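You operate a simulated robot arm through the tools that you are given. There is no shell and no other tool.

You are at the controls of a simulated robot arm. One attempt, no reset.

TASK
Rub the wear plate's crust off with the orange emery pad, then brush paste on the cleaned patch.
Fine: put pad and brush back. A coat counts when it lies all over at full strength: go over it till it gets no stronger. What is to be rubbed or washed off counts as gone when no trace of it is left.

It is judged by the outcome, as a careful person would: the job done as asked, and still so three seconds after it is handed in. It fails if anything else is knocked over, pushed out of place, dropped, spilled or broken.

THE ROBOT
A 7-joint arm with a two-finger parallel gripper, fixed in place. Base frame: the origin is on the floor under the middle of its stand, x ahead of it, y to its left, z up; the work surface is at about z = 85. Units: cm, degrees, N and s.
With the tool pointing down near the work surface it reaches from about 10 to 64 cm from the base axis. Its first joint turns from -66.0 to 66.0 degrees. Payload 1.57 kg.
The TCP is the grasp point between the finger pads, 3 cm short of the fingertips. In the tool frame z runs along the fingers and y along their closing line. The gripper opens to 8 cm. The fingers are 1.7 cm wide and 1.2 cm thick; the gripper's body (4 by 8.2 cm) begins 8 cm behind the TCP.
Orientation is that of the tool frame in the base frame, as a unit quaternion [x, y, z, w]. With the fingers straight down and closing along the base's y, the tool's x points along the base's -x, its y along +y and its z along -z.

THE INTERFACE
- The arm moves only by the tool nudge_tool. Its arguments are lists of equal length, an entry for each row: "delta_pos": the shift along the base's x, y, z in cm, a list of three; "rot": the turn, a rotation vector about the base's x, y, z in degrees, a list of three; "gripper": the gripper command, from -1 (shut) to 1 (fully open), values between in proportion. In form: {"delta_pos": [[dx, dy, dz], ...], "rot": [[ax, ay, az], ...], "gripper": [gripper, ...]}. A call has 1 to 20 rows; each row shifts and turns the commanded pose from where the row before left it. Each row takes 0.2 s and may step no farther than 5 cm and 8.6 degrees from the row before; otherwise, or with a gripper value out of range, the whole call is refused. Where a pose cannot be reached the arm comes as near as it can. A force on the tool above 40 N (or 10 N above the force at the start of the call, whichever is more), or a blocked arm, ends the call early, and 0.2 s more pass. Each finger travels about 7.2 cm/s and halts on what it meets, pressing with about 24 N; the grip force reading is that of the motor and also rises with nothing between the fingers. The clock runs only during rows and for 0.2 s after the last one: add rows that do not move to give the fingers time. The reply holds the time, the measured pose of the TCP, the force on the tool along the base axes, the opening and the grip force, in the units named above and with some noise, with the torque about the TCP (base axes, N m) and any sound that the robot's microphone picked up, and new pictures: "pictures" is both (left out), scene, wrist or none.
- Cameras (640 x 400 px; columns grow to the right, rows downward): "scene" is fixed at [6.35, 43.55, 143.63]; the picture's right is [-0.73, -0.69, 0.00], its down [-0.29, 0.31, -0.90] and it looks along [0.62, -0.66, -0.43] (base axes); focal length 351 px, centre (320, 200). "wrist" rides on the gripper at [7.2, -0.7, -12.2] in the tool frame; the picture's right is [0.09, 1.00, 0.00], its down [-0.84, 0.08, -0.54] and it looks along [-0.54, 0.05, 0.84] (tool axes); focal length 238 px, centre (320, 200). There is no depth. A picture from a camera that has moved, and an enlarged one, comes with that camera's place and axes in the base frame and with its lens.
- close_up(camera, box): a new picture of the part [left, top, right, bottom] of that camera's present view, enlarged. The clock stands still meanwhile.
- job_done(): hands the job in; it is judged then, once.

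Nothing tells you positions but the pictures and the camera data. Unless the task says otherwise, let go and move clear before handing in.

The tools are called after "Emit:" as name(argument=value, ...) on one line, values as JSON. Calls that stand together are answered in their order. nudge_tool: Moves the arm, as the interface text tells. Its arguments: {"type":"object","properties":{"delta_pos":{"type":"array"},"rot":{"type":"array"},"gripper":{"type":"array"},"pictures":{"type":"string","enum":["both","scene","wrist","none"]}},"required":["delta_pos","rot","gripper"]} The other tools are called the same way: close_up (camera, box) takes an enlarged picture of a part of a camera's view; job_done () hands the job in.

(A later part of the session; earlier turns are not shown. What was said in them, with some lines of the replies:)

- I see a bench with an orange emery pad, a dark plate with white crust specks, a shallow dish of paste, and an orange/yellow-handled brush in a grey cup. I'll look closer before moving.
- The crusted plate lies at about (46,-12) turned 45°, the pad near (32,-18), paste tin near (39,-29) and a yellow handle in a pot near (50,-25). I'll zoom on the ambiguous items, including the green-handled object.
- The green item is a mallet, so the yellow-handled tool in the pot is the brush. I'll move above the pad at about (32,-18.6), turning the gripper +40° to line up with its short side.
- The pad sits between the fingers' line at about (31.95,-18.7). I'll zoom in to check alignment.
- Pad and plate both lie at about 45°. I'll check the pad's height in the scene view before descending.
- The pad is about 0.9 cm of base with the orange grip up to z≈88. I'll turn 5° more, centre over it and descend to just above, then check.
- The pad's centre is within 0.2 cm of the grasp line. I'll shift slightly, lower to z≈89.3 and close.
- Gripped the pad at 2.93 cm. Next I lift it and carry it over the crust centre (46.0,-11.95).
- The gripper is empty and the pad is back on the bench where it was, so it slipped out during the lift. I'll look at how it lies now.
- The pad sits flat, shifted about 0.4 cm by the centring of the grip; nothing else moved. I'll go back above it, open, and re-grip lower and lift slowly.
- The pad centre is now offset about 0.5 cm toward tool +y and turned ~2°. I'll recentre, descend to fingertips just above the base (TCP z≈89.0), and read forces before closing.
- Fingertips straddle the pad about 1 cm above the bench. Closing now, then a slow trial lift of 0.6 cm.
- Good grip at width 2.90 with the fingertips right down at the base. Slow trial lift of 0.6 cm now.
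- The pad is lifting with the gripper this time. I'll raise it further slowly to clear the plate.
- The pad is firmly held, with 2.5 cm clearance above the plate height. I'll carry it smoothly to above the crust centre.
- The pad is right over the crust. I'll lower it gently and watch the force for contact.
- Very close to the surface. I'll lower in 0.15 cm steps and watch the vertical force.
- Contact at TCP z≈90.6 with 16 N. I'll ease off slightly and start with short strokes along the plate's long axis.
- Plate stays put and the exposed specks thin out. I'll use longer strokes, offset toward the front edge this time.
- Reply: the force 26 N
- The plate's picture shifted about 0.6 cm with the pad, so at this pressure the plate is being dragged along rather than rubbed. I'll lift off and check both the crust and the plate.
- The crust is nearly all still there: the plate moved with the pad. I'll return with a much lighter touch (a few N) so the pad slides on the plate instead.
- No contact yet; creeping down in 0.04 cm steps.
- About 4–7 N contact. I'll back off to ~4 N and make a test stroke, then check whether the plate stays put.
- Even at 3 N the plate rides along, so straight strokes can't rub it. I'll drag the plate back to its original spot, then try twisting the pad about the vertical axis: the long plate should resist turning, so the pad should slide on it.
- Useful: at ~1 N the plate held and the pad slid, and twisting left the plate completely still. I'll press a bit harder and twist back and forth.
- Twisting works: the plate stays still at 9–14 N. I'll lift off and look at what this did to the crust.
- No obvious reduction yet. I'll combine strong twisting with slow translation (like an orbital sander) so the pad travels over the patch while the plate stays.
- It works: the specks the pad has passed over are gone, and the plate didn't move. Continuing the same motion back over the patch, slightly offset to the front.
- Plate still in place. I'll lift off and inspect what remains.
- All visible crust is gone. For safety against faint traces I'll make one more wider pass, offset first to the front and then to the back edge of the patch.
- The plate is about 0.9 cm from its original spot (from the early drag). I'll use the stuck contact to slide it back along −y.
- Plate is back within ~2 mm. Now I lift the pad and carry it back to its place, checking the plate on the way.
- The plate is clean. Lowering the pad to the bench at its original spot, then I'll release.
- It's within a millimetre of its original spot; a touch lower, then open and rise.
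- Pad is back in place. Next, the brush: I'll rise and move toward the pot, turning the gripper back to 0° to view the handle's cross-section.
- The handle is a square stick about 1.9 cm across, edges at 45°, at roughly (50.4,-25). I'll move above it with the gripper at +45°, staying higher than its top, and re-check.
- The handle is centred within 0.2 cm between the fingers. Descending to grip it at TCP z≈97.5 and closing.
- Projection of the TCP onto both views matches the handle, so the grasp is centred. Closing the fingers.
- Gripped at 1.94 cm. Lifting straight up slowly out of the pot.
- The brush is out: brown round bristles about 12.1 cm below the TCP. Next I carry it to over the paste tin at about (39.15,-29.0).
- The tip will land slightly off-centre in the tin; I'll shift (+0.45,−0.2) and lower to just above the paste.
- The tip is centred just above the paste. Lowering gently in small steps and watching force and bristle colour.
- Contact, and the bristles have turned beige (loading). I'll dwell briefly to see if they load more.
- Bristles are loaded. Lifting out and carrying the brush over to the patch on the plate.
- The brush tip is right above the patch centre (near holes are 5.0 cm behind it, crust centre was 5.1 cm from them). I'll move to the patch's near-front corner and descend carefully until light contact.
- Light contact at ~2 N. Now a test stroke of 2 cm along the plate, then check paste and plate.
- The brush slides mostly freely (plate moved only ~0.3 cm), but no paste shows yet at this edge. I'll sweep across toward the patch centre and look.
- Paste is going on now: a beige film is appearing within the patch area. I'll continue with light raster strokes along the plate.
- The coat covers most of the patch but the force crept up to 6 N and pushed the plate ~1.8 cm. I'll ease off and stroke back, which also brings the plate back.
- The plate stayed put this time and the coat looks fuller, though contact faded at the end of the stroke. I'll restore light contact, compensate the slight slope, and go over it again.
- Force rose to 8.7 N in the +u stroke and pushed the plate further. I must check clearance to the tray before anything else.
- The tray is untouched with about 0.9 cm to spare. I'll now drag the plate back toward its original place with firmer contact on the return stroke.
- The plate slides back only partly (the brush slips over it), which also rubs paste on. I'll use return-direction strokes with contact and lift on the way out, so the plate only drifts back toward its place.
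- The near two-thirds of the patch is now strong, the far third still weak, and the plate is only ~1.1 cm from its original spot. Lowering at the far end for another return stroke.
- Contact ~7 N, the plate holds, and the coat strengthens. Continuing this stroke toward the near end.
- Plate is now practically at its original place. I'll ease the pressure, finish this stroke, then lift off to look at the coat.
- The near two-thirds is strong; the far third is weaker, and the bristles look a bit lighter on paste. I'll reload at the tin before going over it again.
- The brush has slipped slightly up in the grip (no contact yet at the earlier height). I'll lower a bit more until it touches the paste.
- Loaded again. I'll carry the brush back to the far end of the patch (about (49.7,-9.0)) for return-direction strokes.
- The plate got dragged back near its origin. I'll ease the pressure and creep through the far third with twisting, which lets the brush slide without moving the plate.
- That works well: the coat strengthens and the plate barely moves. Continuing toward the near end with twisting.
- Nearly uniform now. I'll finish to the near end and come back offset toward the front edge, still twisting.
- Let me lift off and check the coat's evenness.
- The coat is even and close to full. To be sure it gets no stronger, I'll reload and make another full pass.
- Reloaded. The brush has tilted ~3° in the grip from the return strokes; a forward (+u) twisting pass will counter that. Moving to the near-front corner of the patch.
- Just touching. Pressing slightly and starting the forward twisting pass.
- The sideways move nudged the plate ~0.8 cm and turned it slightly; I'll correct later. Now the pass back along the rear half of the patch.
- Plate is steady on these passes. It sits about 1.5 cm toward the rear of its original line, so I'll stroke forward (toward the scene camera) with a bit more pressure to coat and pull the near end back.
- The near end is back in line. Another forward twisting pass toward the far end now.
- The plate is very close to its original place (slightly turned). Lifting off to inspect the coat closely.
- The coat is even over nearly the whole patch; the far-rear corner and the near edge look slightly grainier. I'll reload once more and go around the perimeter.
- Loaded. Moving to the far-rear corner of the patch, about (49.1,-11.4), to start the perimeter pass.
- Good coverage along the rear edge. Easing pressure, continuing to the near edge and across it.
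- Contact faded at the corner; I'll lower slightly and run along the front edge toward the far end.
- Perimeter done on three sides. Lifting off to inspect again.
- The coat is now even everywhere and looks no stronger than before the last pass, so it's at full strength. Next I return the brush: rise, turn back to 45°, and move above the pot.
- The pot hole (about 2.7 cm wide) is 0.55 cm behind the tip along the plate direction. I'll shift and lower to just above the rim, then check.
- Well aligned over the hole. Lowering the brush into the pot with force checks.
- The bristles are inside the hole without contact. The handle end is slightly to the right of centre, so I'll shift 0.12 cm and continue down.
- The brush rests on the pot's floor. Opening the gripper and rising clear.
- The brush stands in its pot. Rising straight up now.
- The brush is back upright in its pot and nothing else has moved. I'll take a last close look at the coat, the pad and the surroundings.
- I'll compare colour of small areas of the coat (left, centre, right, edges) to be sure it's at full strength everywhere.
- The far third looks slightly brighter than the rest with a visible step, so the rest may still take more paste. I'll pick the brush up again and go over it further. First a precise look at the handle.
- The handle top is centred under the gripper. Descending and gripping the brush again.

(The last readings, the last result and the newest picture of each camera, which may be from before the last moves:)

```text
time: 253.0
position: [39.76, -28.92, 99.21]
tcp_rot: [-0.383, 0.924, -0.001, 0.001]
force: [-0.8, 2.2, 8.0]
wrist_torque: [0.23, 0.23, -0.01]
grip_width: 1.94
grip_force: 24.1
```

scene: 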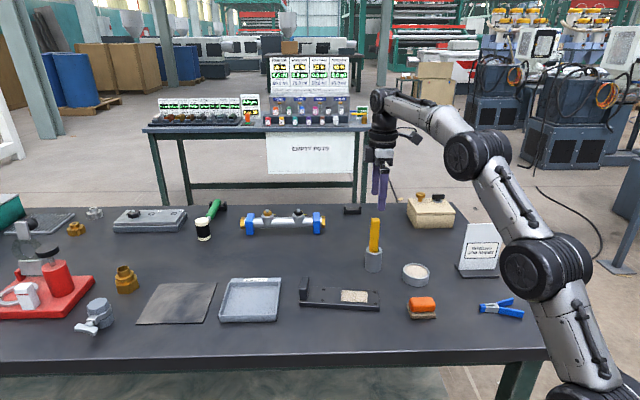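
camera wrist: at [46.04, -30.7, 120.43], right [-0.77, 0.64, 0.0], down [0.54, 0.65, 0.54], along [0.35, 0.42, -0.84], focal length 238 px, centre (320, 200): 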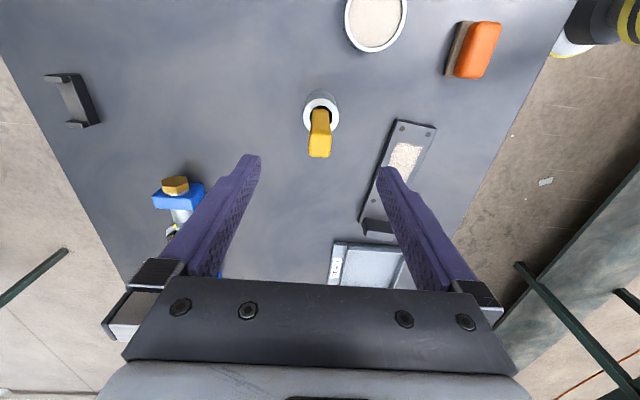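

Loaded again. I'll go to the middle of the patch and twist there under moderate pressure to see if the coat still strengthens.

Emit:
nudge_tool(delta_pos=[[0, 0, 0.3], [0, 0, 0.8], [0, 0, 1.3], [0, 0, 1.6], [0.3, 0.9, 0], [0.6, 1.8, 0], [0.8, 2.3, 0], [0.8, 2.4, 0], [0.8, 2.4, 0], [0.8, 2.4, 0], [0.7, 2.1, 0], [0.6, 1.7, 0], [0.4, 1.2, 0], [0.2, 0.5, 0], [0, 0, -1.5], [0, 0, -1.5], [0, 0, -0.9], [0, 0, -0.5], [0, 0, 0]], rot=[[0, 0, 0], [0, 0, 0], [0, 0, 0], [0, 0, 0], [0, 0, 0], [0, 0, 0], [0, 0, 0], [0, 0, 0], [0, 0, 0], [0, 0, 0], [0, 0, 0], [0, 0, 0], [0, 0, 0], [0, 0, 0], [0, 0, 0], [0, 0, 0], [0, 0, 0], [0, 0, 0], [0, 0, 0]], gripper=[-1, -1, -1, -1, -1, -1, -1, -1, -1, -1, -1, -1, -1, -1, -1, -1, -1, -1, -1], pictures="none")

Emit:
close_up(camera="scene", box=[276, 255, 404, 335])

Emit:
close_up(camera="wrist", box=[240, 0, 400, 180])

```text
time: 257.0
position: [45.7, -11.33, 98.6]
tcp_rot: [-0.383, 0.924, 0.001, 0.0]
force: [-0.7, 0.3, -0.8]
wrist_torque: [-0.01, -0.01, 0.02]
grip_width: 1.94
grip_force: 24.1
```

```text
5.00 times, centred on (340, 295) of scene
camera zoom: at [6.35, 43.55, 143.63], right [-0.73, -0.69, 0.0], down [-0.29, 0.31, -0.9], along [0.62, -0.66, -0.43], focal length 1756 px, centre (220, -275)
```

zoom: 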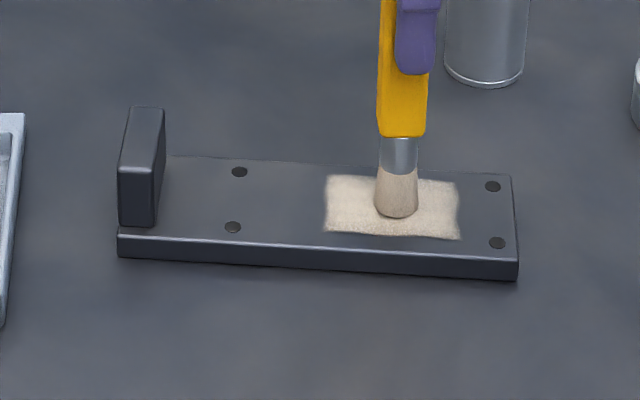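

```text
2.22 times, centred on (320, 90) of wrist
camera zoom: at [41.13, -16.89, 110.87], right [-0.77, 0.64, 0.0], down [0.54, 0.65, 0.54], along [0.35, 0.42, -0.84], focal length 530 px, centre (320, 444)
```

zoom: 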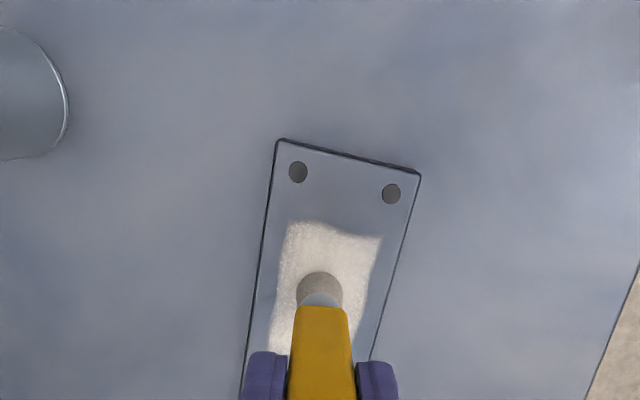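

Emit:
nudge_tool(delta_pos=[[0, 0, -0.2], [0, 0, -0.13], [0, 0, -0.06], [0, 0, 0]], rot=[[0, 0, 0], [0, 0, 0], [0, 0, 0], [0, 0, 0]], gripper=[-1, -1, -1, -1], pictures="none")

Emit:
nudge_tool(delta_pos=[[0, 0, -0.04], [0, 0, 0], [0, 0, 0], [0, 0, 0], [0, 0, 0], [0, 0, 0], [0, 0, 0], [0, 0, 0], [0, 0, 0], [0, 0, 0], [0, 0, 0], [0, 0, 0], [0, 0, 0], [0, 0, 0], [0, 0, 0], [0, 0, 0]], rot=[[0, 0, 0], [0, 0, 8], [0, 0, 8], [0, 0, -8], [0, 0, -8], [0, 0, -8], [0, 0, -8], [0, 0, 8], [0, 0, 8], [0, 0, 8], [0, 0, 8], [0, 0, -8], [0, 0, -8], [0, 0, 0], [0, 0, 0], [0, 0, 0]], gripper=[-1, -1, -1, -1, -1, -1, -1, -1, -1, -1, -1, -1, -1, -1, -1, -1], pictures="none")

Emit:
nudge_tool(delta_pos=[[0, 0, 0.4], [0, 0, 0.9], [0, -1.0, 1.2], [-0.5, -1.8, 1.5], [0, -1.8, 1.0], [0, -1.5, 0], [0, 0, 0]], rot=[[0, 0, 0], [0, 0, 0], [0, 0, 0], [0, 0, 0], [0, 0, 0], [0, 0, 0], [0, 0, 0]], gripper=[-1, -1, -1, -1, -1, -1, -1], pictures="none")

Emit:
close_up(camera="scene", box=[337, 285, 373, 307])

Emit:
close_up(camera="scene", box=[276, 255, 404, 335])

```text
time: 258.0
position: [45.75, -11.37, 98.4]
tcp_rot: [-0.382, 0.924, 0.0, 0.001]
force: [-4.0, 0.4, 10.0]
wrist_torque: [0.01, 0.43, 0.03]
grip_width: 1.95
grip_force: 23.7
```

```text
time: 261.4
position: [45.73, -11.38, 98.43]
tcp_rot: [-0.383, 0.924, -0.001, 0.002]
force: [0.2, -1.8, 23.6]
wrist_torque: [-0.19, 0.1, -0.04]
grip_width: 1.94
grip_force: 23.9
```

```text
time: 263.0
position: [45.29, -17.35, 103.39]
tcp_rot: [-0.382, 0.924, 0.0, -0.001]
force: [0.1, -0.4, -1.0]
wrist_torque: [0.02, -0.01, 0.0]
grip_width: 1.94
grip_force: 24.3
```

```text
16.00 times, centred on (355, 296) of scene
camera zoom: at [6.35, 43.55, 143.63], right [-0.73, -0.69, 0.0], down [-0.29, 0.31, -0.9], along [0.62, -0.66, -0.43], focal length 5618 px, centre (-240, -1336)
```

zoom: 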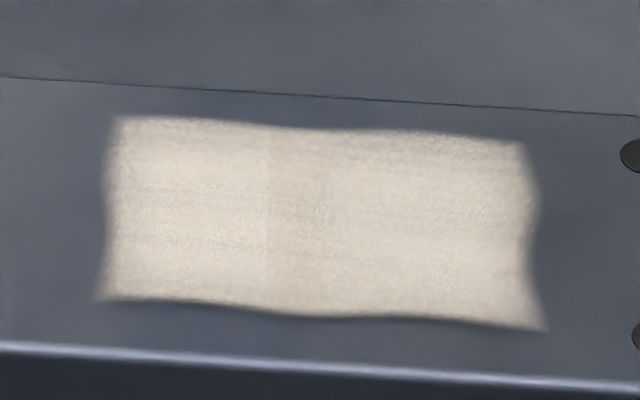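

```text
5.00 times, centred on (340, 295) of scene
camera zoom: at [6.35, 43.55, 143.63], right [-0.73, -0.69, 0.0], down [-0.29, 0.31, -0.9], along [0.62, -0.66, -0.43], focal length 1756 px, centre (220, -275)
```

zoom: 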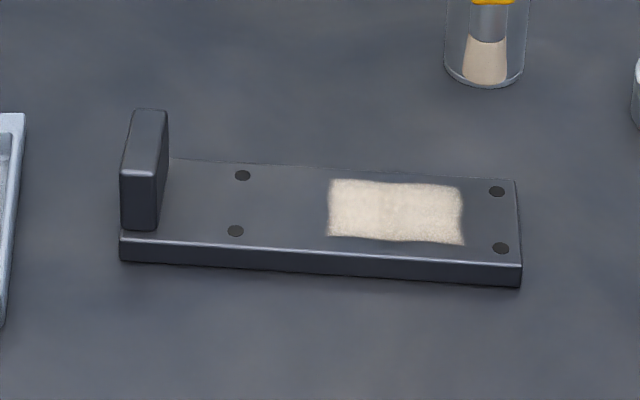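

After 3 s of hard rubbing at the centre the coat looks no stronger, so the middle is saturated. I'll do one more sliding pass over the near part, just to be sure it too has stopped strengthening.

Emit:
nudge_tool(delta_pos=[[-0.3, 0.9, 0], [-0.5, 1.4, 0], [-0.5, 1.4, 0], [-0.34, 0.99, 0], [0, 0, -1.5], [0, 0, -1.5], [0, 0, -1.0], [0, 0, -0.6], [0, 0, -0.2], [0, 0, 0]], rot=[[0, 0, 0], [0, 0, 0], [0, 0, 0], [0, 0, 0], [0, 0, 0], [0, 0, 0], [0, 0, 0], [0, 0, 0], [0, 0, 0], [0, 0, 0]], gripper=[-1, -1, -1, -1, -1, -1, -1, -1, -1, -1], pictures="none")

Emit:
nudge_tool(delta_pos=[[0, 0, -0.1], [0, 0, -0.05], [0, 0, 0]], rot=[[0, 0, 0], [0, 0, 0], [0, 0, 0]], gripper=[-1, -1, -1], pictures="none")

Emit:
close_up(camera="scene", box=[276, 255, 404, 335])

```text
time: 265.2
position: [43.55, -12.62, 98.45]
tcp_rot: [-0.382, 0.924, 0.0, 0.0]
force: [0.5, 0.6, -1.0]
wrist_torque: [0.01, 0.0, 0.01]
grip_width: 1.95
grip_force: 24.1
```

```text
time: 266.0
position: [43.66, -12.76, 98.37]
tcp_rot: [-0.383, 0.924, -0.002, 0.0]
force: [-0.9, 0.7, 6.2]
wrist_torque: [0.03, 0.21, 0.04]
grip_width: 1.95
grip_force: 23.9
```

```text
5.00 times, centred on (340, 295) of scene
camera zoom: at [6.33, 43.55, 143.63], right [-0.73, -0.69, 0.0], down [-0.29, 0.31, -0.9], along [0.62, -0.66, -0.43], focal length 1756 px, centre (220, -275)
```

zoom: 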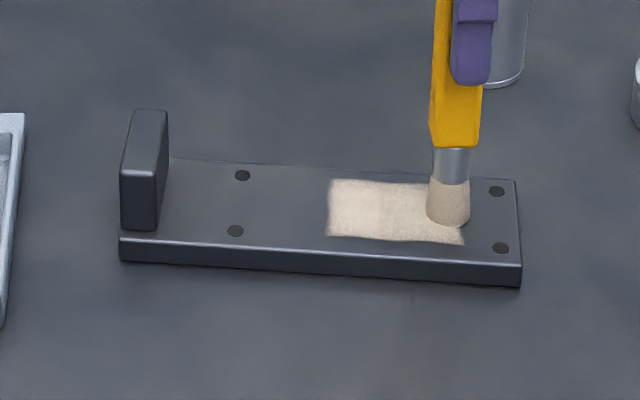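

Emit:
nudge_tool(delta_pos=[[0, 0, 0.01], [0, 0, 0], [0, 0, 0], [0.11, 0.086, 0], [0.11, 0.086, 0], [0.11, 0.086, 0], [0.11, 0.086, 0], [0.11, 0.086, 0], [0.11, 0.086, 0], [0.11, 0.086, 0], [0.11, 0.086, 0], [0.11, 0.086, 0], [0.11, 0.086, 0], [0.11, 0.086, 0], [0.11, 0.086, 0], [0.11, 0.086, 0], [0.11, 0.086, 0], [0.11, 0.086, 0], [0.11, 0.086, 0], [0.11, 0.086, 0]], rot=[[0, 0, 8], [0, 0, 8], [0, 0, -8], [0, 0, -8], [0, 0, -8], [0, 0, -8], [0, 0, 8], [0, 0, 8], [0, 0, 8], [0, 0, 8], [0, 0, -8], [0, 0, -8], [0, 0, -8], [0, 0, -8], [0, 0, 8], [0, 0, 8], [0, 0, 8], [0, 0, 8], [0, 0, -8], [0, 0, -8]], gripper=[-1, -1, -1, -1, -1, -1, -1, -1, -1, -1, -1, -1, -1, -1, -1, -1, -1, -1, -1, -1], pictures="none")

Emit:
nudge_tool(delta_pos=[[-0.11, -0.086, 0], [-0.11, -0.086, 0], [-0.11, -0.086, 0], [-0.11, -0.086, 0], [-0.11, -0.086, 0], [-0.11, -0.086, 0], [-0.11, -0.086, 0], [-0.11, -0.086, 0], [-0.11, -0.086, 0], [-0.11, -0.086, 0], [-0.11, -0.086, 0], [-0.11, -0.086, 0], [-0.11, -0.086, 0], [-0.11, -0.086, 0], [-0.11, -0.086, 0], [-0.11, -0.086, 0], [-0.11, -0.086, 0], [-0.11, -0.086, 0]], rot=[[0, 0, 8], [0, 0, 8], [0, 0, -8], [0, 0, -8], [0, 0, -8], [0, 0, -8], [0, 0, 8], [0, 0, 8], [0, 0, 8], [0, 0, 8], [0, 0, -8], [0, 0, -8], [0, 0, -8], [0, 0, -8], [0, 0, 8], [0, 0, 8], [0, 0, 0], [0, 0, 0]], gripper=[-1, -1, -1, -1, -1, -1, -1, -1, -1, -1, -1, -1, -1, -1, -1, -1, -1, -1], pictures="none")

Emit:
close_up(camera="scene", box=[276, 255, 404, 335])

```text
time: 270.2
position: [45.4, -11.17, 98.24]
tcp_rot: [-0.382, 0.924, 0.001, 0.0]
force: [-9.3, -1.3, 17.5]
wrist_torque: [-0.12, 0.9, 0.03]
grip_width: 1.94
grip_force: 24.4
```

```text
time: 274.0
position: [43.49, -12.82, 98.41]
tcp_rot: [-0.383, 0.924, -0.001, 0.0]
force: [3.1, 2.6, 9.4]
wrist_torque: [0.31, -0.4, -0.01]
grip_width: 1.95
grip_force: 23.7
```

```text
5.00 times, centred on (340, 295) of scene
camera zoom: at [6.34, 43.56, 143.63], right [-0.73, -0.69, 0.0], down [-0.29, 0.31, -0.9], along [0.62, -0.66, -0.43], focal length 1756 px, centre (220, -275)
```

zoom: 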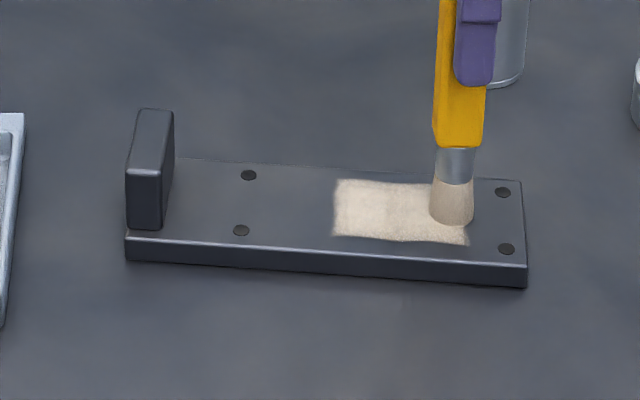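

While here, I'll drag the near end sideways to bring the plate back in line with its original orientation.

Emit:
nudge_tool(delta_pos=[[0.08, -0.08, -0.02], [0.12, -0.12, 0], [0.12, -0.12, 0], [0.12, -0.12, 0], [0.12, -0.12, 0], [0.12, -0.12, 0], [0.12, -0.12, 0], [0.12, -0.12, 0], [0.12, -0.12, 0], [0, 0, 0]], rot=[[0, 0, 0], [0, 0, 0], [0, 0, 0], [0, 0, 0], [0, 0, 0], [0, 0, 0], [0, 0, 0], [0, 0, 0], [0, 0, 0], [0, 0, 0]], gripper=[-1, -1, -1, -1, -1, -1, -1, -1, -1, -1], pictures="none")

Emit:
close_up(camera="scene", box=[276, 255, 404, 335])

```text
time: 276.2
position: [44.52, -13.8, 98.24]
tcp_rot: [-0.383, 0.924, 0.001, 0.001]
force: [-3.0, 2.3, 9.4]
wrist_torque: [0.39, 0.36, 0.02]
grip_width: 1.93
grip_force: 23.6
```

```text
5.00 times, centred on (340, 295) of scene
camera zoom: at [6.33, 43.56, 143.63], right [-0.73, -0.69, 0.0], down [-0.29, 0.31, -0.9], along [0.62, -0.66, -0.43], focal length 1756 px, centre (220, -275)
```

zoom: 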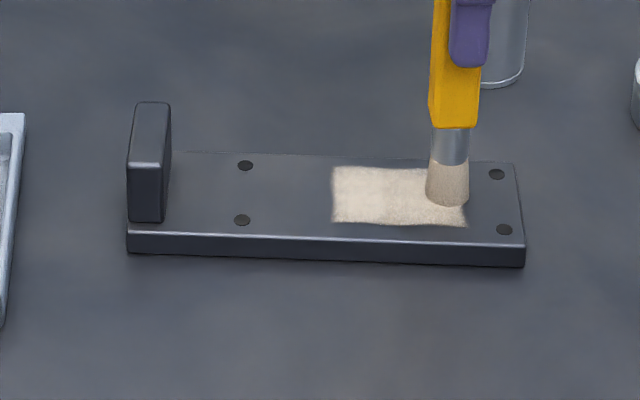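

The plate is now close enough to its original place. Lifting off for a last look at the coat, then on to the pot.

Emit:
nudge_tool(delta_pos=[[0, 0, 0.4], [0, 0, 0.9], [0, 0, 1.5], [0, 0, 2.0], [0, 0, 2.2], [0.4, -0.7, 1.0], [0.8, -1.5, 0], [1.0, -2.0, 0], [1.1, -2.1, 0], [1.1, -2.1, 0], [0.9, -1.6, 0], [0.5, -0.9, 0], [0.22, -0.46, 0], [0, 0, 0], [0, 0, 0]], rot=[[0, 0, 0], [0, 0, 0], [0, 0, 0], [0, 0, 0], [0, 0, 0], [0, 0, 0], [0, 0, 0], [0, 0, 0], [0, 0, 0], [0, 0, 0], [0, 0, 0], [0, 0, 0], [0, 0, 0], [0, 0, 0], [0, 0, 0]], gripper=[-1, -1, -1, -1, -1, -1, -1, -1, -1, -1, -1, -1, -1, -1, -1], pictures="scene")

Emit:
close_up(camera="scene", box=[338, 284, 376, 306])

Emit:
close_up(camera="scene", box=[345, 185, 405, 275])

Emit:
close_up(camera="wrist", box=[240, 60, 400, 240])

```text
time: 279.4
position: [50.54, -25.19, 106.3]
tcp_rot: [-0.383, 0.924, 0.001, 0.001]
force: [0.4, 0.1, -0.4]
wrist_torque: [0.03, 0.0, -0.04]
grip_width: 1.92
grip_force: 23.7
```

scene: 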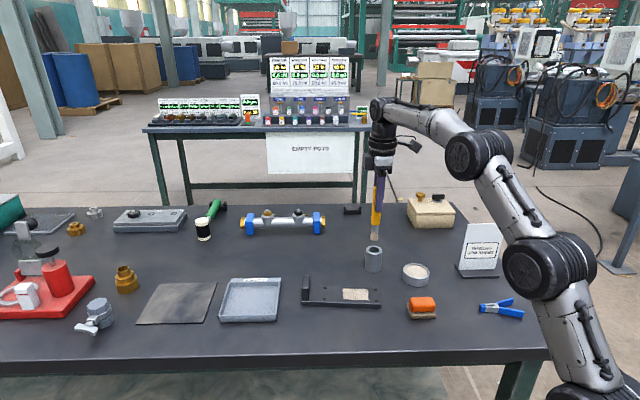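

```text
16.00 times, centred on (357, 295) of scene
camera zoom: at [6.35, 43.55, 143.63], right [-0.73, -0.69, 0.0], down [-0.29, 0.31, -0.9], along [0.62, -0.66, -0.43], focal length 5618 px, centre (-272, -1320)
```

zoom: 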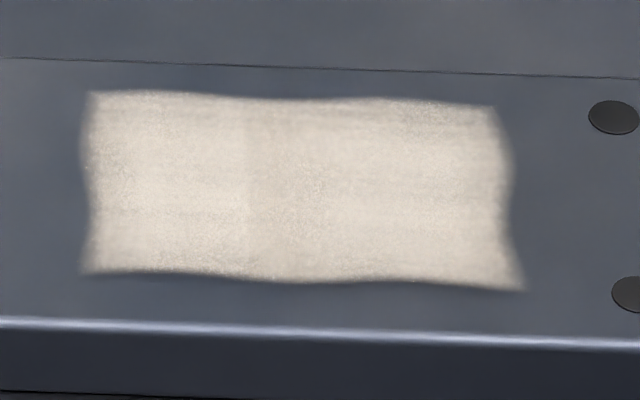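

```text
4.44 times, centred on (375, 230) of scene
camera zoom: at [6.35, 43.55, 143.63], right [-0.73, -0.69, 0.0], down [-0.29, 0.31, -0.9], along [0.62, -0.66, -0.43], focal length 1560 px, centre (76, 67)
```

zoom: 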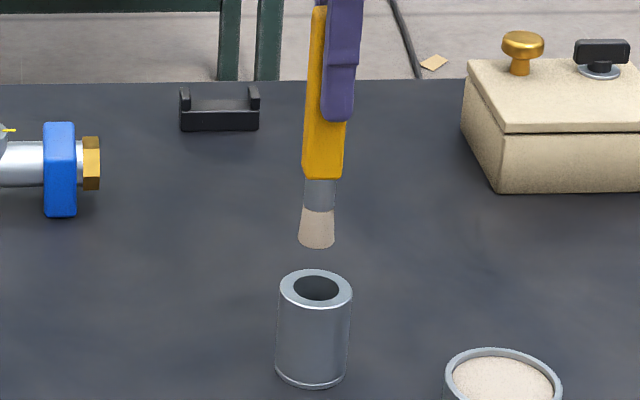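

```text
2.22 times, centred on (320, 150) of wrist
camera zoom: at [45.99, -30.71, 118.49], right [-0.77, 0.64, 0.0], down [0.54, 0.65, 0.54], along [0.35, 0.42, -0.84], focal length 530 px, centre (320, 311)
```

zoom: 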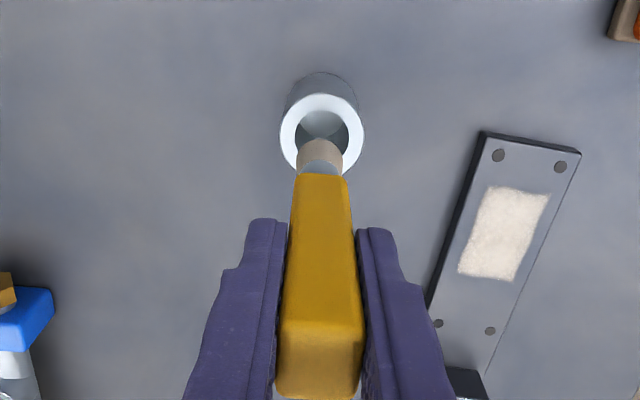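

The coat shows no further change, so it's at full strength. Now returning the brush: small shift, then lower to the rim and check.

Emit:
nudge_tool(delta_pos=[[-0.14, -0.14, 0], [0, 0, -1.0], [0, 0, -1.0], [0, 0, -0.6], [0, 0, 0], [0, 0, 0]], rot=[[0, 0, 0], [0, 0, 0], [0, 0, 0], [0, 0, 0], [0, 0, 0], [0, 0, 0]], gripper=[-1, -1, -1, -1, -1, -1], pictures="none")

Emit:
close_up(camera="scene", box=[350, 220, 400, 275])

Emit:
close_up(camera="wrist", box=[270, 60, 370, 160])

```text
time: 280.8
position: [50.47, -25.29, 103.63]
tcp_rot: [-0.383, 0.924, -0.001, 0.0]
force: [-0.3, -0.3, 0.0]
wrist_torque: [0.0, 0.02, -0.03]
grip_width: 1.92
grip_force: 23.6
```

```text
7.27 times, centred on (375, 248) of scene
camera zoom: at [6.35, 43.55, 143.63], right [-0.73, -0.69, 0.0], down [-0.29, 0.31, -0.9], along [0.62, -0.66, -0.43], focal length 2554 px, centre (-80, -146)
```

zoom: 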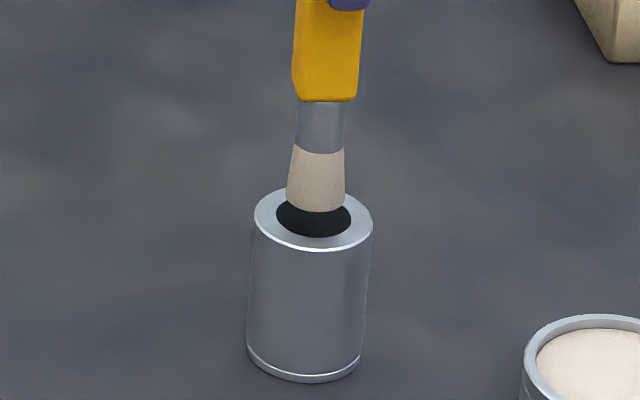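

```text
4.00 times, centred on (320, 110) of wrist
camera zoom: at [45.83, -30.87, 115.92], right [-0.77, 0.64, 0.0], down [0.54, 0.65, 0.54], along [0.35, 0.42, -0.84], focal length 953 px, centre (320, 560)
```

zoom: 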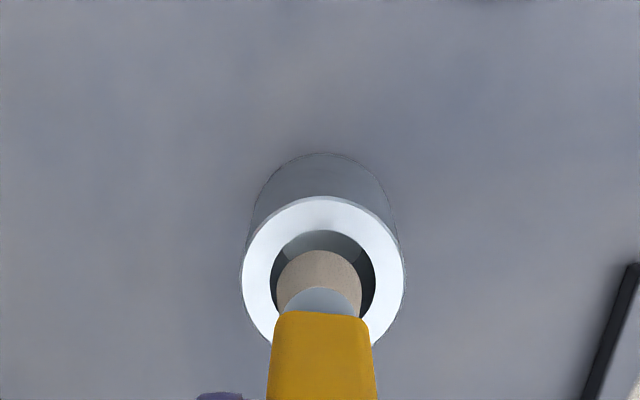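

Aligned like before. Lowering into the pot in stages.

Emit:
nudge_tool(delta_pos=[[-0.04, 0.04, -0.4], [0, 0, -0.6], [0, 0, -0.6], [0, 0, -0.6], [0.08, 0.08, 0], [0, 0, -0.5], [0, 0, -0.5], [0, 0, -0.5], [0, 0, 0]], rot=[[0, 0, 0], [0, 0, 0], [0, 0, 0], [0, 0, 0], [0, 0, 0], [0, 0, 0], [0, 0, 0], [0, 0, 0], [0, 0, 0]], gripper=[-1, -1, -1, -1, -1, -1, -1, -1, -1], pictures="none")

Emit:
close_up(camera="scene", box=[350, 220, 400, 275])

Emit:
close_up(camera="wrist", box=[270, 60, 370, 160])

```text
time: 282.8
position: [50.42, -25.27, 99.9]
tcp_rot: [-0.383, 0.924, 0.0, 0.0]
force: [-0.7, -0.4, -0.6]
wrist_torque: [0.01, 0.03, 0.02]
grip_width: 1.94
grip_force: 24.3
```

```text
7.27 times, centred on (375, 248) of scene
camera zoom: at [6.35, 43.55, 143.63], right [-0.73, -0.69, 0.0], down [-0.29, 0.31, -0.9], along [0.62, -0.66, -0.43], focal length 2554 px, centre (-80, -146)
```

zoom: 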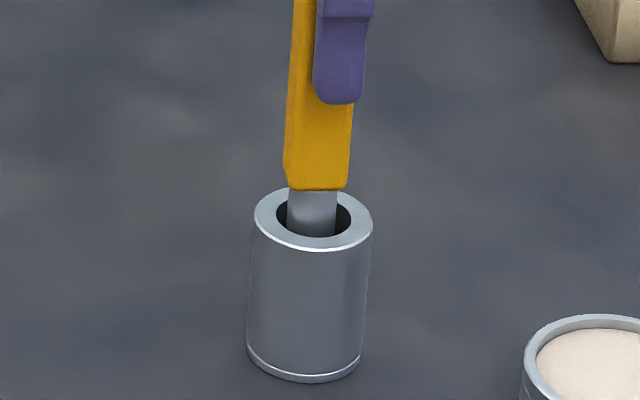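

```text
4.00 times, centred on (320, 110) of wrist
camera zoom: at [45.86, -30.77, 112.17], right [-0.77, 0.64, 0.0], down [0.54, 0.65, 0.54], along [0.35, 0.42, -0.84], focal length 953 px, centre (320, 560)
```

zoom: 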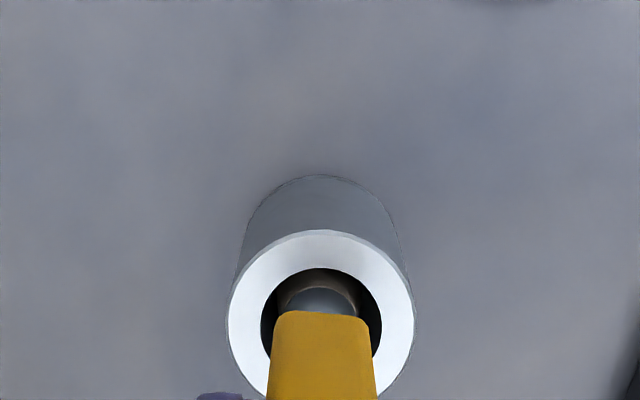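

Emit:
nudge_tool(delta_pos=[[0, 0, -0.5], [0, 0, -0.5], [0, 0, -0.5], [0.04, 0.02, 0], [0, 0, 0]], rot=[[0, 0, 0], [0, 0, 0], [0, 0, 0], [0, 0, 0], [0, 0, 0]], gripper=[-1, -1, -1, -1, -1], pictures="none")

Emit:
close_up(camera="scene", box=[350, 220, 400, 275])

Emit:
close_up(camera="wrist", box=[270, 60, 370, 160])

```text
time: 284.0
position: [50.44, -25.2, 98.54]
tcp_rot: [-0.383, 0.924, 0.0, -0.001]
force: [0.4, 0.2, -0.1]
wrist_torque: [0.0, 0.01, 0.02]
grip_width: 1.91
grip_force: 23.9
```

```text
7.27 times, centred on (375, 248) of scene
camera zoom: at [6.35, 43.55, 143.63], right [-0.73, -0.69, 0.0], down [-0.29, 0.31, -0.9], along [0.62, -0.66, -0.43], focal length 2554 px, centre (-80, -146)
```

zoom: 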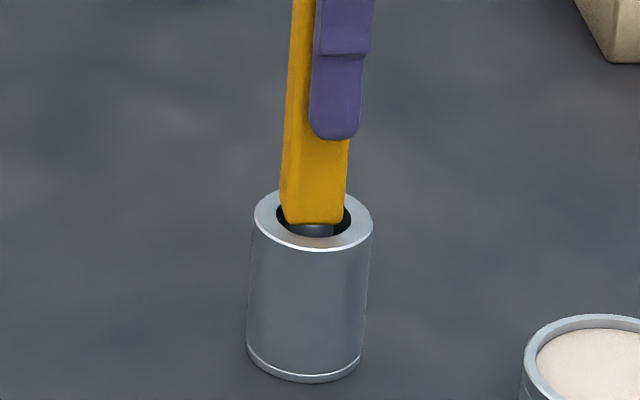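

```text
4.00 times, centred on (320, 110) of wrist
camera zoom: at [45.9, -30.75, 110.68], right [-0.77, 0.64, 0.0], down [0.54, 0.65, 0.54], along [0.35, 0.42, -0.84], focal length 953 px, centre (320, 560)
```

zoom: 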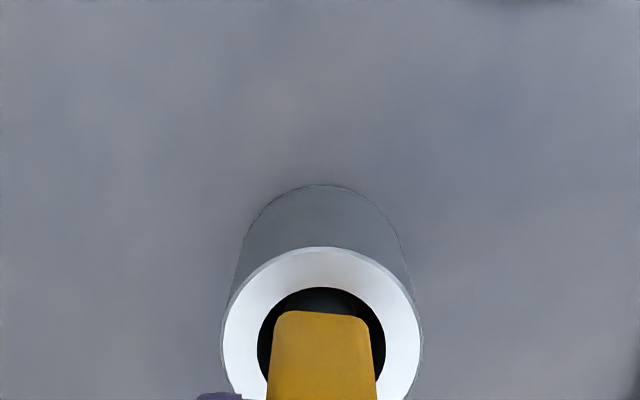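

Emit:
nudge_tool(delta_pos=[[0.02, -0.02, 0], [0, 0, -0.25], [0, 0, -0.25], [0, 0, -0.2], [0, 0, 0]], rot=[[0, 0, 0], [0, 0, 0], [0, 0, 0], [0, 0, 0], [0, 0, 0]], gripper=[-1, -1, -1, -1, -1], pictures="none")

Emit:
nudge_tool(delta_pos=[[0, 0, -0.2], [0, 0, -0.15], [0, 0, 0]], rot=[[0, 0, 0], [0, 0, 0], [0, 0, 0]], gripper=[-1, -1, -1], pictures="none")

Emit:
close_up(camera="scene", box=[350, 220, 400, 275])

```text
time: 285.2
position: [50.57, -25.26, 97.87]
tcp_rot: [-0.383, 0.924, -0.001, 0.0]
force: [0.2, -0.2, -0.5]
wrist_torque: [0.03, 0.0, -0.01]
grip_width: 1.96
grip_force: 23.7
```

```text
time: 286.0
position: [50.55, -25.18, 97.43]
tcp_rot: [-0.383, 0.924, 0.0, 0.0]
force: [0.2, -0.2, -0.2]
wrist_torque: [0.0, 0.0, 0.02]
grip_width: 1.93
grip_force: 24.3
```

```text
7.27 times, centred on (375, 248) of scene
camera zoom: at [6.35, 43.55, 143.63], right [-0.73, -0.69, 0.0], down [-0.29, 0.31, -0.9], along [0.62, -0.66, -0.43], focal length 2554 px, centre (-80, -146)
```

zoom: 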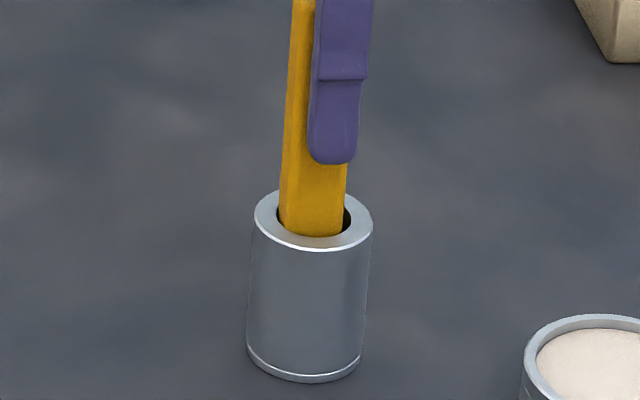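

Emit:
nudge_tool(delta_pos=[[0, 0, -0.1], [0, 0, 0]], rot=[[0, 0, 0], [0, 0, 0]], gripper=[-1, -1], pictures="none")

Emit:
nudge_tool(delta_pos=[[0, 0, -0.08], [0, 0, 0]], rot=[[0, 0, 0], [0, 0, 0]], gripper=[-1, -1], pictures="none")

```text
time: 286.6
position: [50.54, -25.32, 97.32]
tcp_rot: [-0.383, 0.924, -0.001, 0.0]
force: [0.3, -0.5, -0.9]
wrist_torque: [-0.03, 0.04, 0.0]
grip_width: 1.94
grip_force: 23.9
```

```text
time: 287.2
position: [50.43, -25.42, 97.31]
tcp_rot: [-0.383, 0.924, -0.001, 0.0]
force: [-0.1, 0.2, 0.8]
wrist_torque: [-0.01, 0.04, 0.03]
grip_width: 1.93
grip_force: 24.3
```

Just touching the pot floor. Releasing and rising straight up.

Emit:
nudge_tool(delta_pos=[[0, 0, -0.03], [0, 0, 0], [0, 0, 0], [0, 0, 0], [0, 0, 0], [0, 0, 0], [0, 0, 0], [0, 0, 0], [0, 0, 1], [0, 0, 2], [0, 0, 3], [0, 0, 3], [0, 0, 2], [0, 0, 0]], rot=[[0, 0, 0], [0, 0, 0], [0, 0, 0], [0, 0, 0], [0, 0, 0], [0, 0, 0], [0, 0, 0], [0, 0, 0], [0, 0, 0], [0, 0, 0], [0, 0, 0], [0, 0, 0], [0, 0, 0], [0, 0, 0]], gripper=[-1, -1, -0.45, -0.3, 0, 0.5, 1, 1, 1, 1, 1, 1, 1, 1], pictures="both")

Emit:
close_up(camera="scene", box=[340, 205, 400, 275])

Emit:
close_up(camera="scene", box=[276, 255, 404, 335])

```text
time: 290.2
position: [50.54, -25.3, 108.3]
tcp_rot: [-0.383, 0.924, 0.0, 0.0]
force: [1.2, 0.0, -0.7]
wrist_torque: [0.05, 0.03, -0.01]
grip_width: 8.01
grip_force: 0.0
camera wrist: at [45.9, -30.78, 120.49], right [-0.77, 0.64, 0.0], down [0.54, 0.65, 0.54], along [0.35, 0.42, -0.84], focal length 238 px, centre (320, 200)
```

scene: 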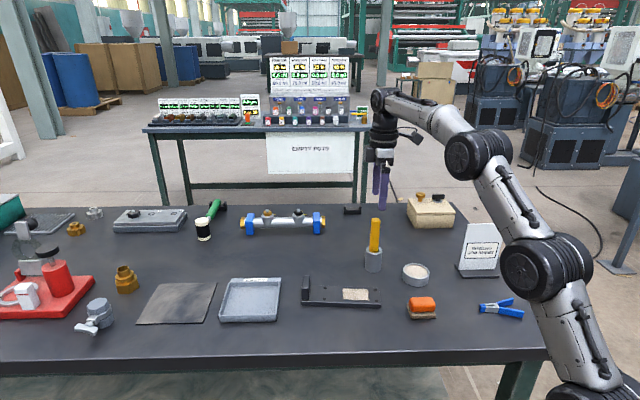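
wrist: 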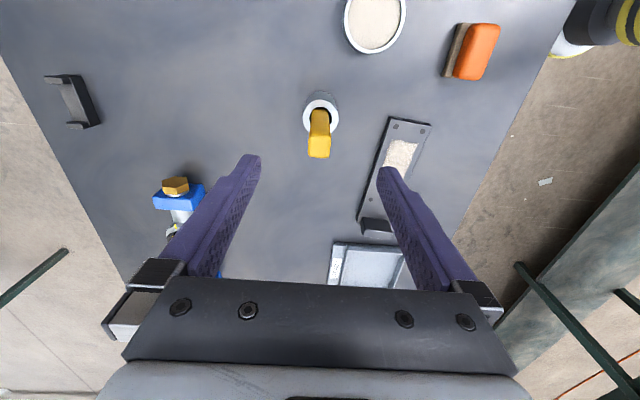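

```text
5.71 times, centred on (370, 240) of scene
camera zoom: at [6.35, 43.55, 143.63], right [-0.73, -0.69, 0.0], down [-0.29, 0.31, -0.9], along [0.62, -0.66, -0.43], focal length 2006 px, centre (34, -29)
```

zoom: 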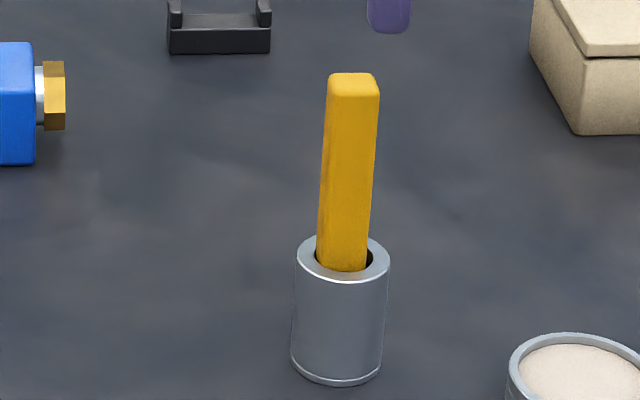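

```text
5.00 times, centred on (340, 295) of scene
camera zoom: at [6.35, 43.55, 143.63], right [-0.73, -0.69, 0.0], down [-0.29, 0.31, -0.9], along [0.62, -0.66, -0.43], focal length 1756 px, centre (220, -275)
```

zoom: 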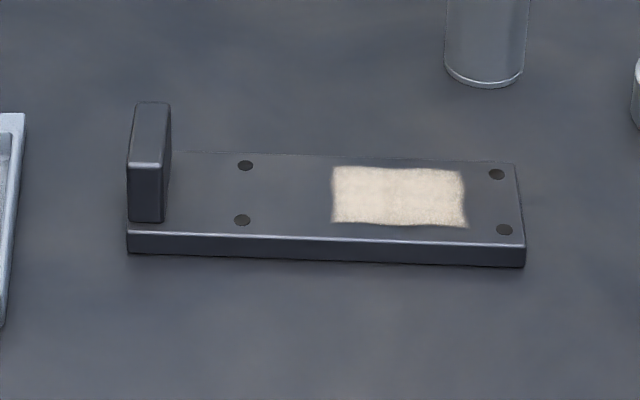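

Brush upright in its pot, pad in its place, coat even, nothing else disturbed. I'll move the arm clear and hand in.

Emit:
nudge_tool(delta_pos=[[0, 0, 3], [0, 0, 3], [-2, 1, 1], [-3, 2, 0], [-3, 2, 0], [-2, 2, 0], [0, 0, 0], [0, 0, 0]], rot=[[0, 0, 0], [0, 0, 0], [0, 0, 0], [0, 0, 0], [0, 0, 0], [0, 0, 0], [0, 0, 0], [0, 0, 0]], gripper=[1, 1, 1, 1, 1, 1, 1, 1], pictures="both")

```text
time: 292.0
position: [40.53, -18.27, 115.3]
tcp_rot: [-0.383, 0.924, 0.0, -0.001]
force: [0.1, 1.1, 0.3]
wrist_torque: [-0.01, -0.03, 0.04]
grip_width: 8.01
grip_force: 0.0
camera wrist: at [35.99, -23.78, 127.46], right [-0.77, 0.64, 0.0], down [0.54, 0.65, 0.54], along [0.35, 0.42, -0.84], focal length 238 px, centre (320, 200)
```

scene: 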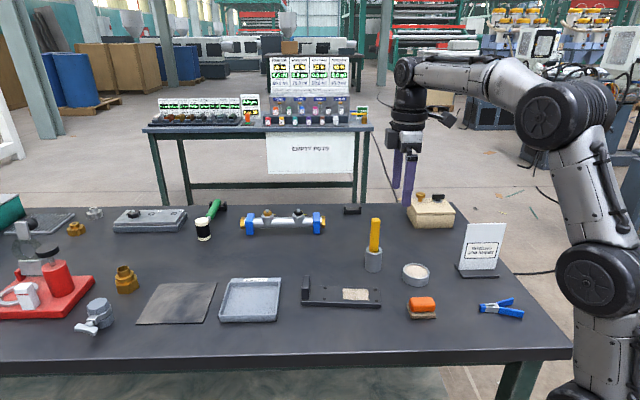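
wrist: 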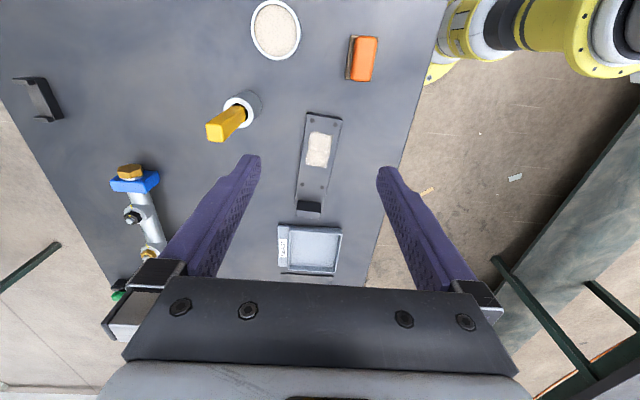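

Emit:
close_up(camera="wrist", box=[285, 100, 355, 220])

```text
3.33 times, centred on (320, 160) of wrist
camera zoom: at [35.99, -23.78, 127.46], right [-0.77, 0.64, 0.0], down [0.54, 0.65, 0.54], along [0.35, 0.42, -0.84], focal length 794 px, centre (320, 333)
```

zoom: 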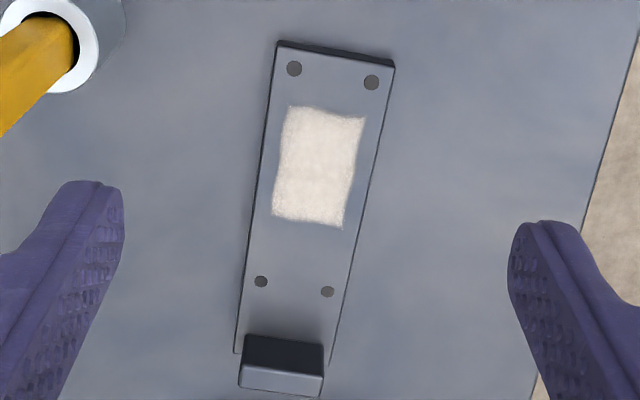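

The crust is gone, and the patch carries an even, solid coat of paste edge to edge. The pad and brush are back in their places and the arm is clear, so I'm handing in.

Emit:
job_done()

```text
The job is handed in.
```

I rubbed the crust off the wear plate with the orange pad and brushed paste over the whole cleaned patch. I then handed the job in.

- **Crust:** no specks showed in the close-ups after I had been over the patch twice with the pad.
- **Paste:** I kept reloading the brush and going over the patch until more strokes made no visible difference. I could only judge the coat's strength by eye from the pictures. A very faint brightness step across it stayed to the end.
- **Pad and brush:** the pad is back within a few millimetres of its original spot, and the brush stands in its pot. The pad slipped out of the gripper on the first lift and ended up on the bench about half a centimetre from its spot. The second grip held.
- **Plate position:** the plate is loose and slid with the pad and brush. At one point it came within about 1 cm of the READY tray but did not touch it. I worked it back, but it still sits about 5° turned, with its far end about 1 cm out of place.

In the last pictures nothing else on the bench had moved, fallen or spilled.
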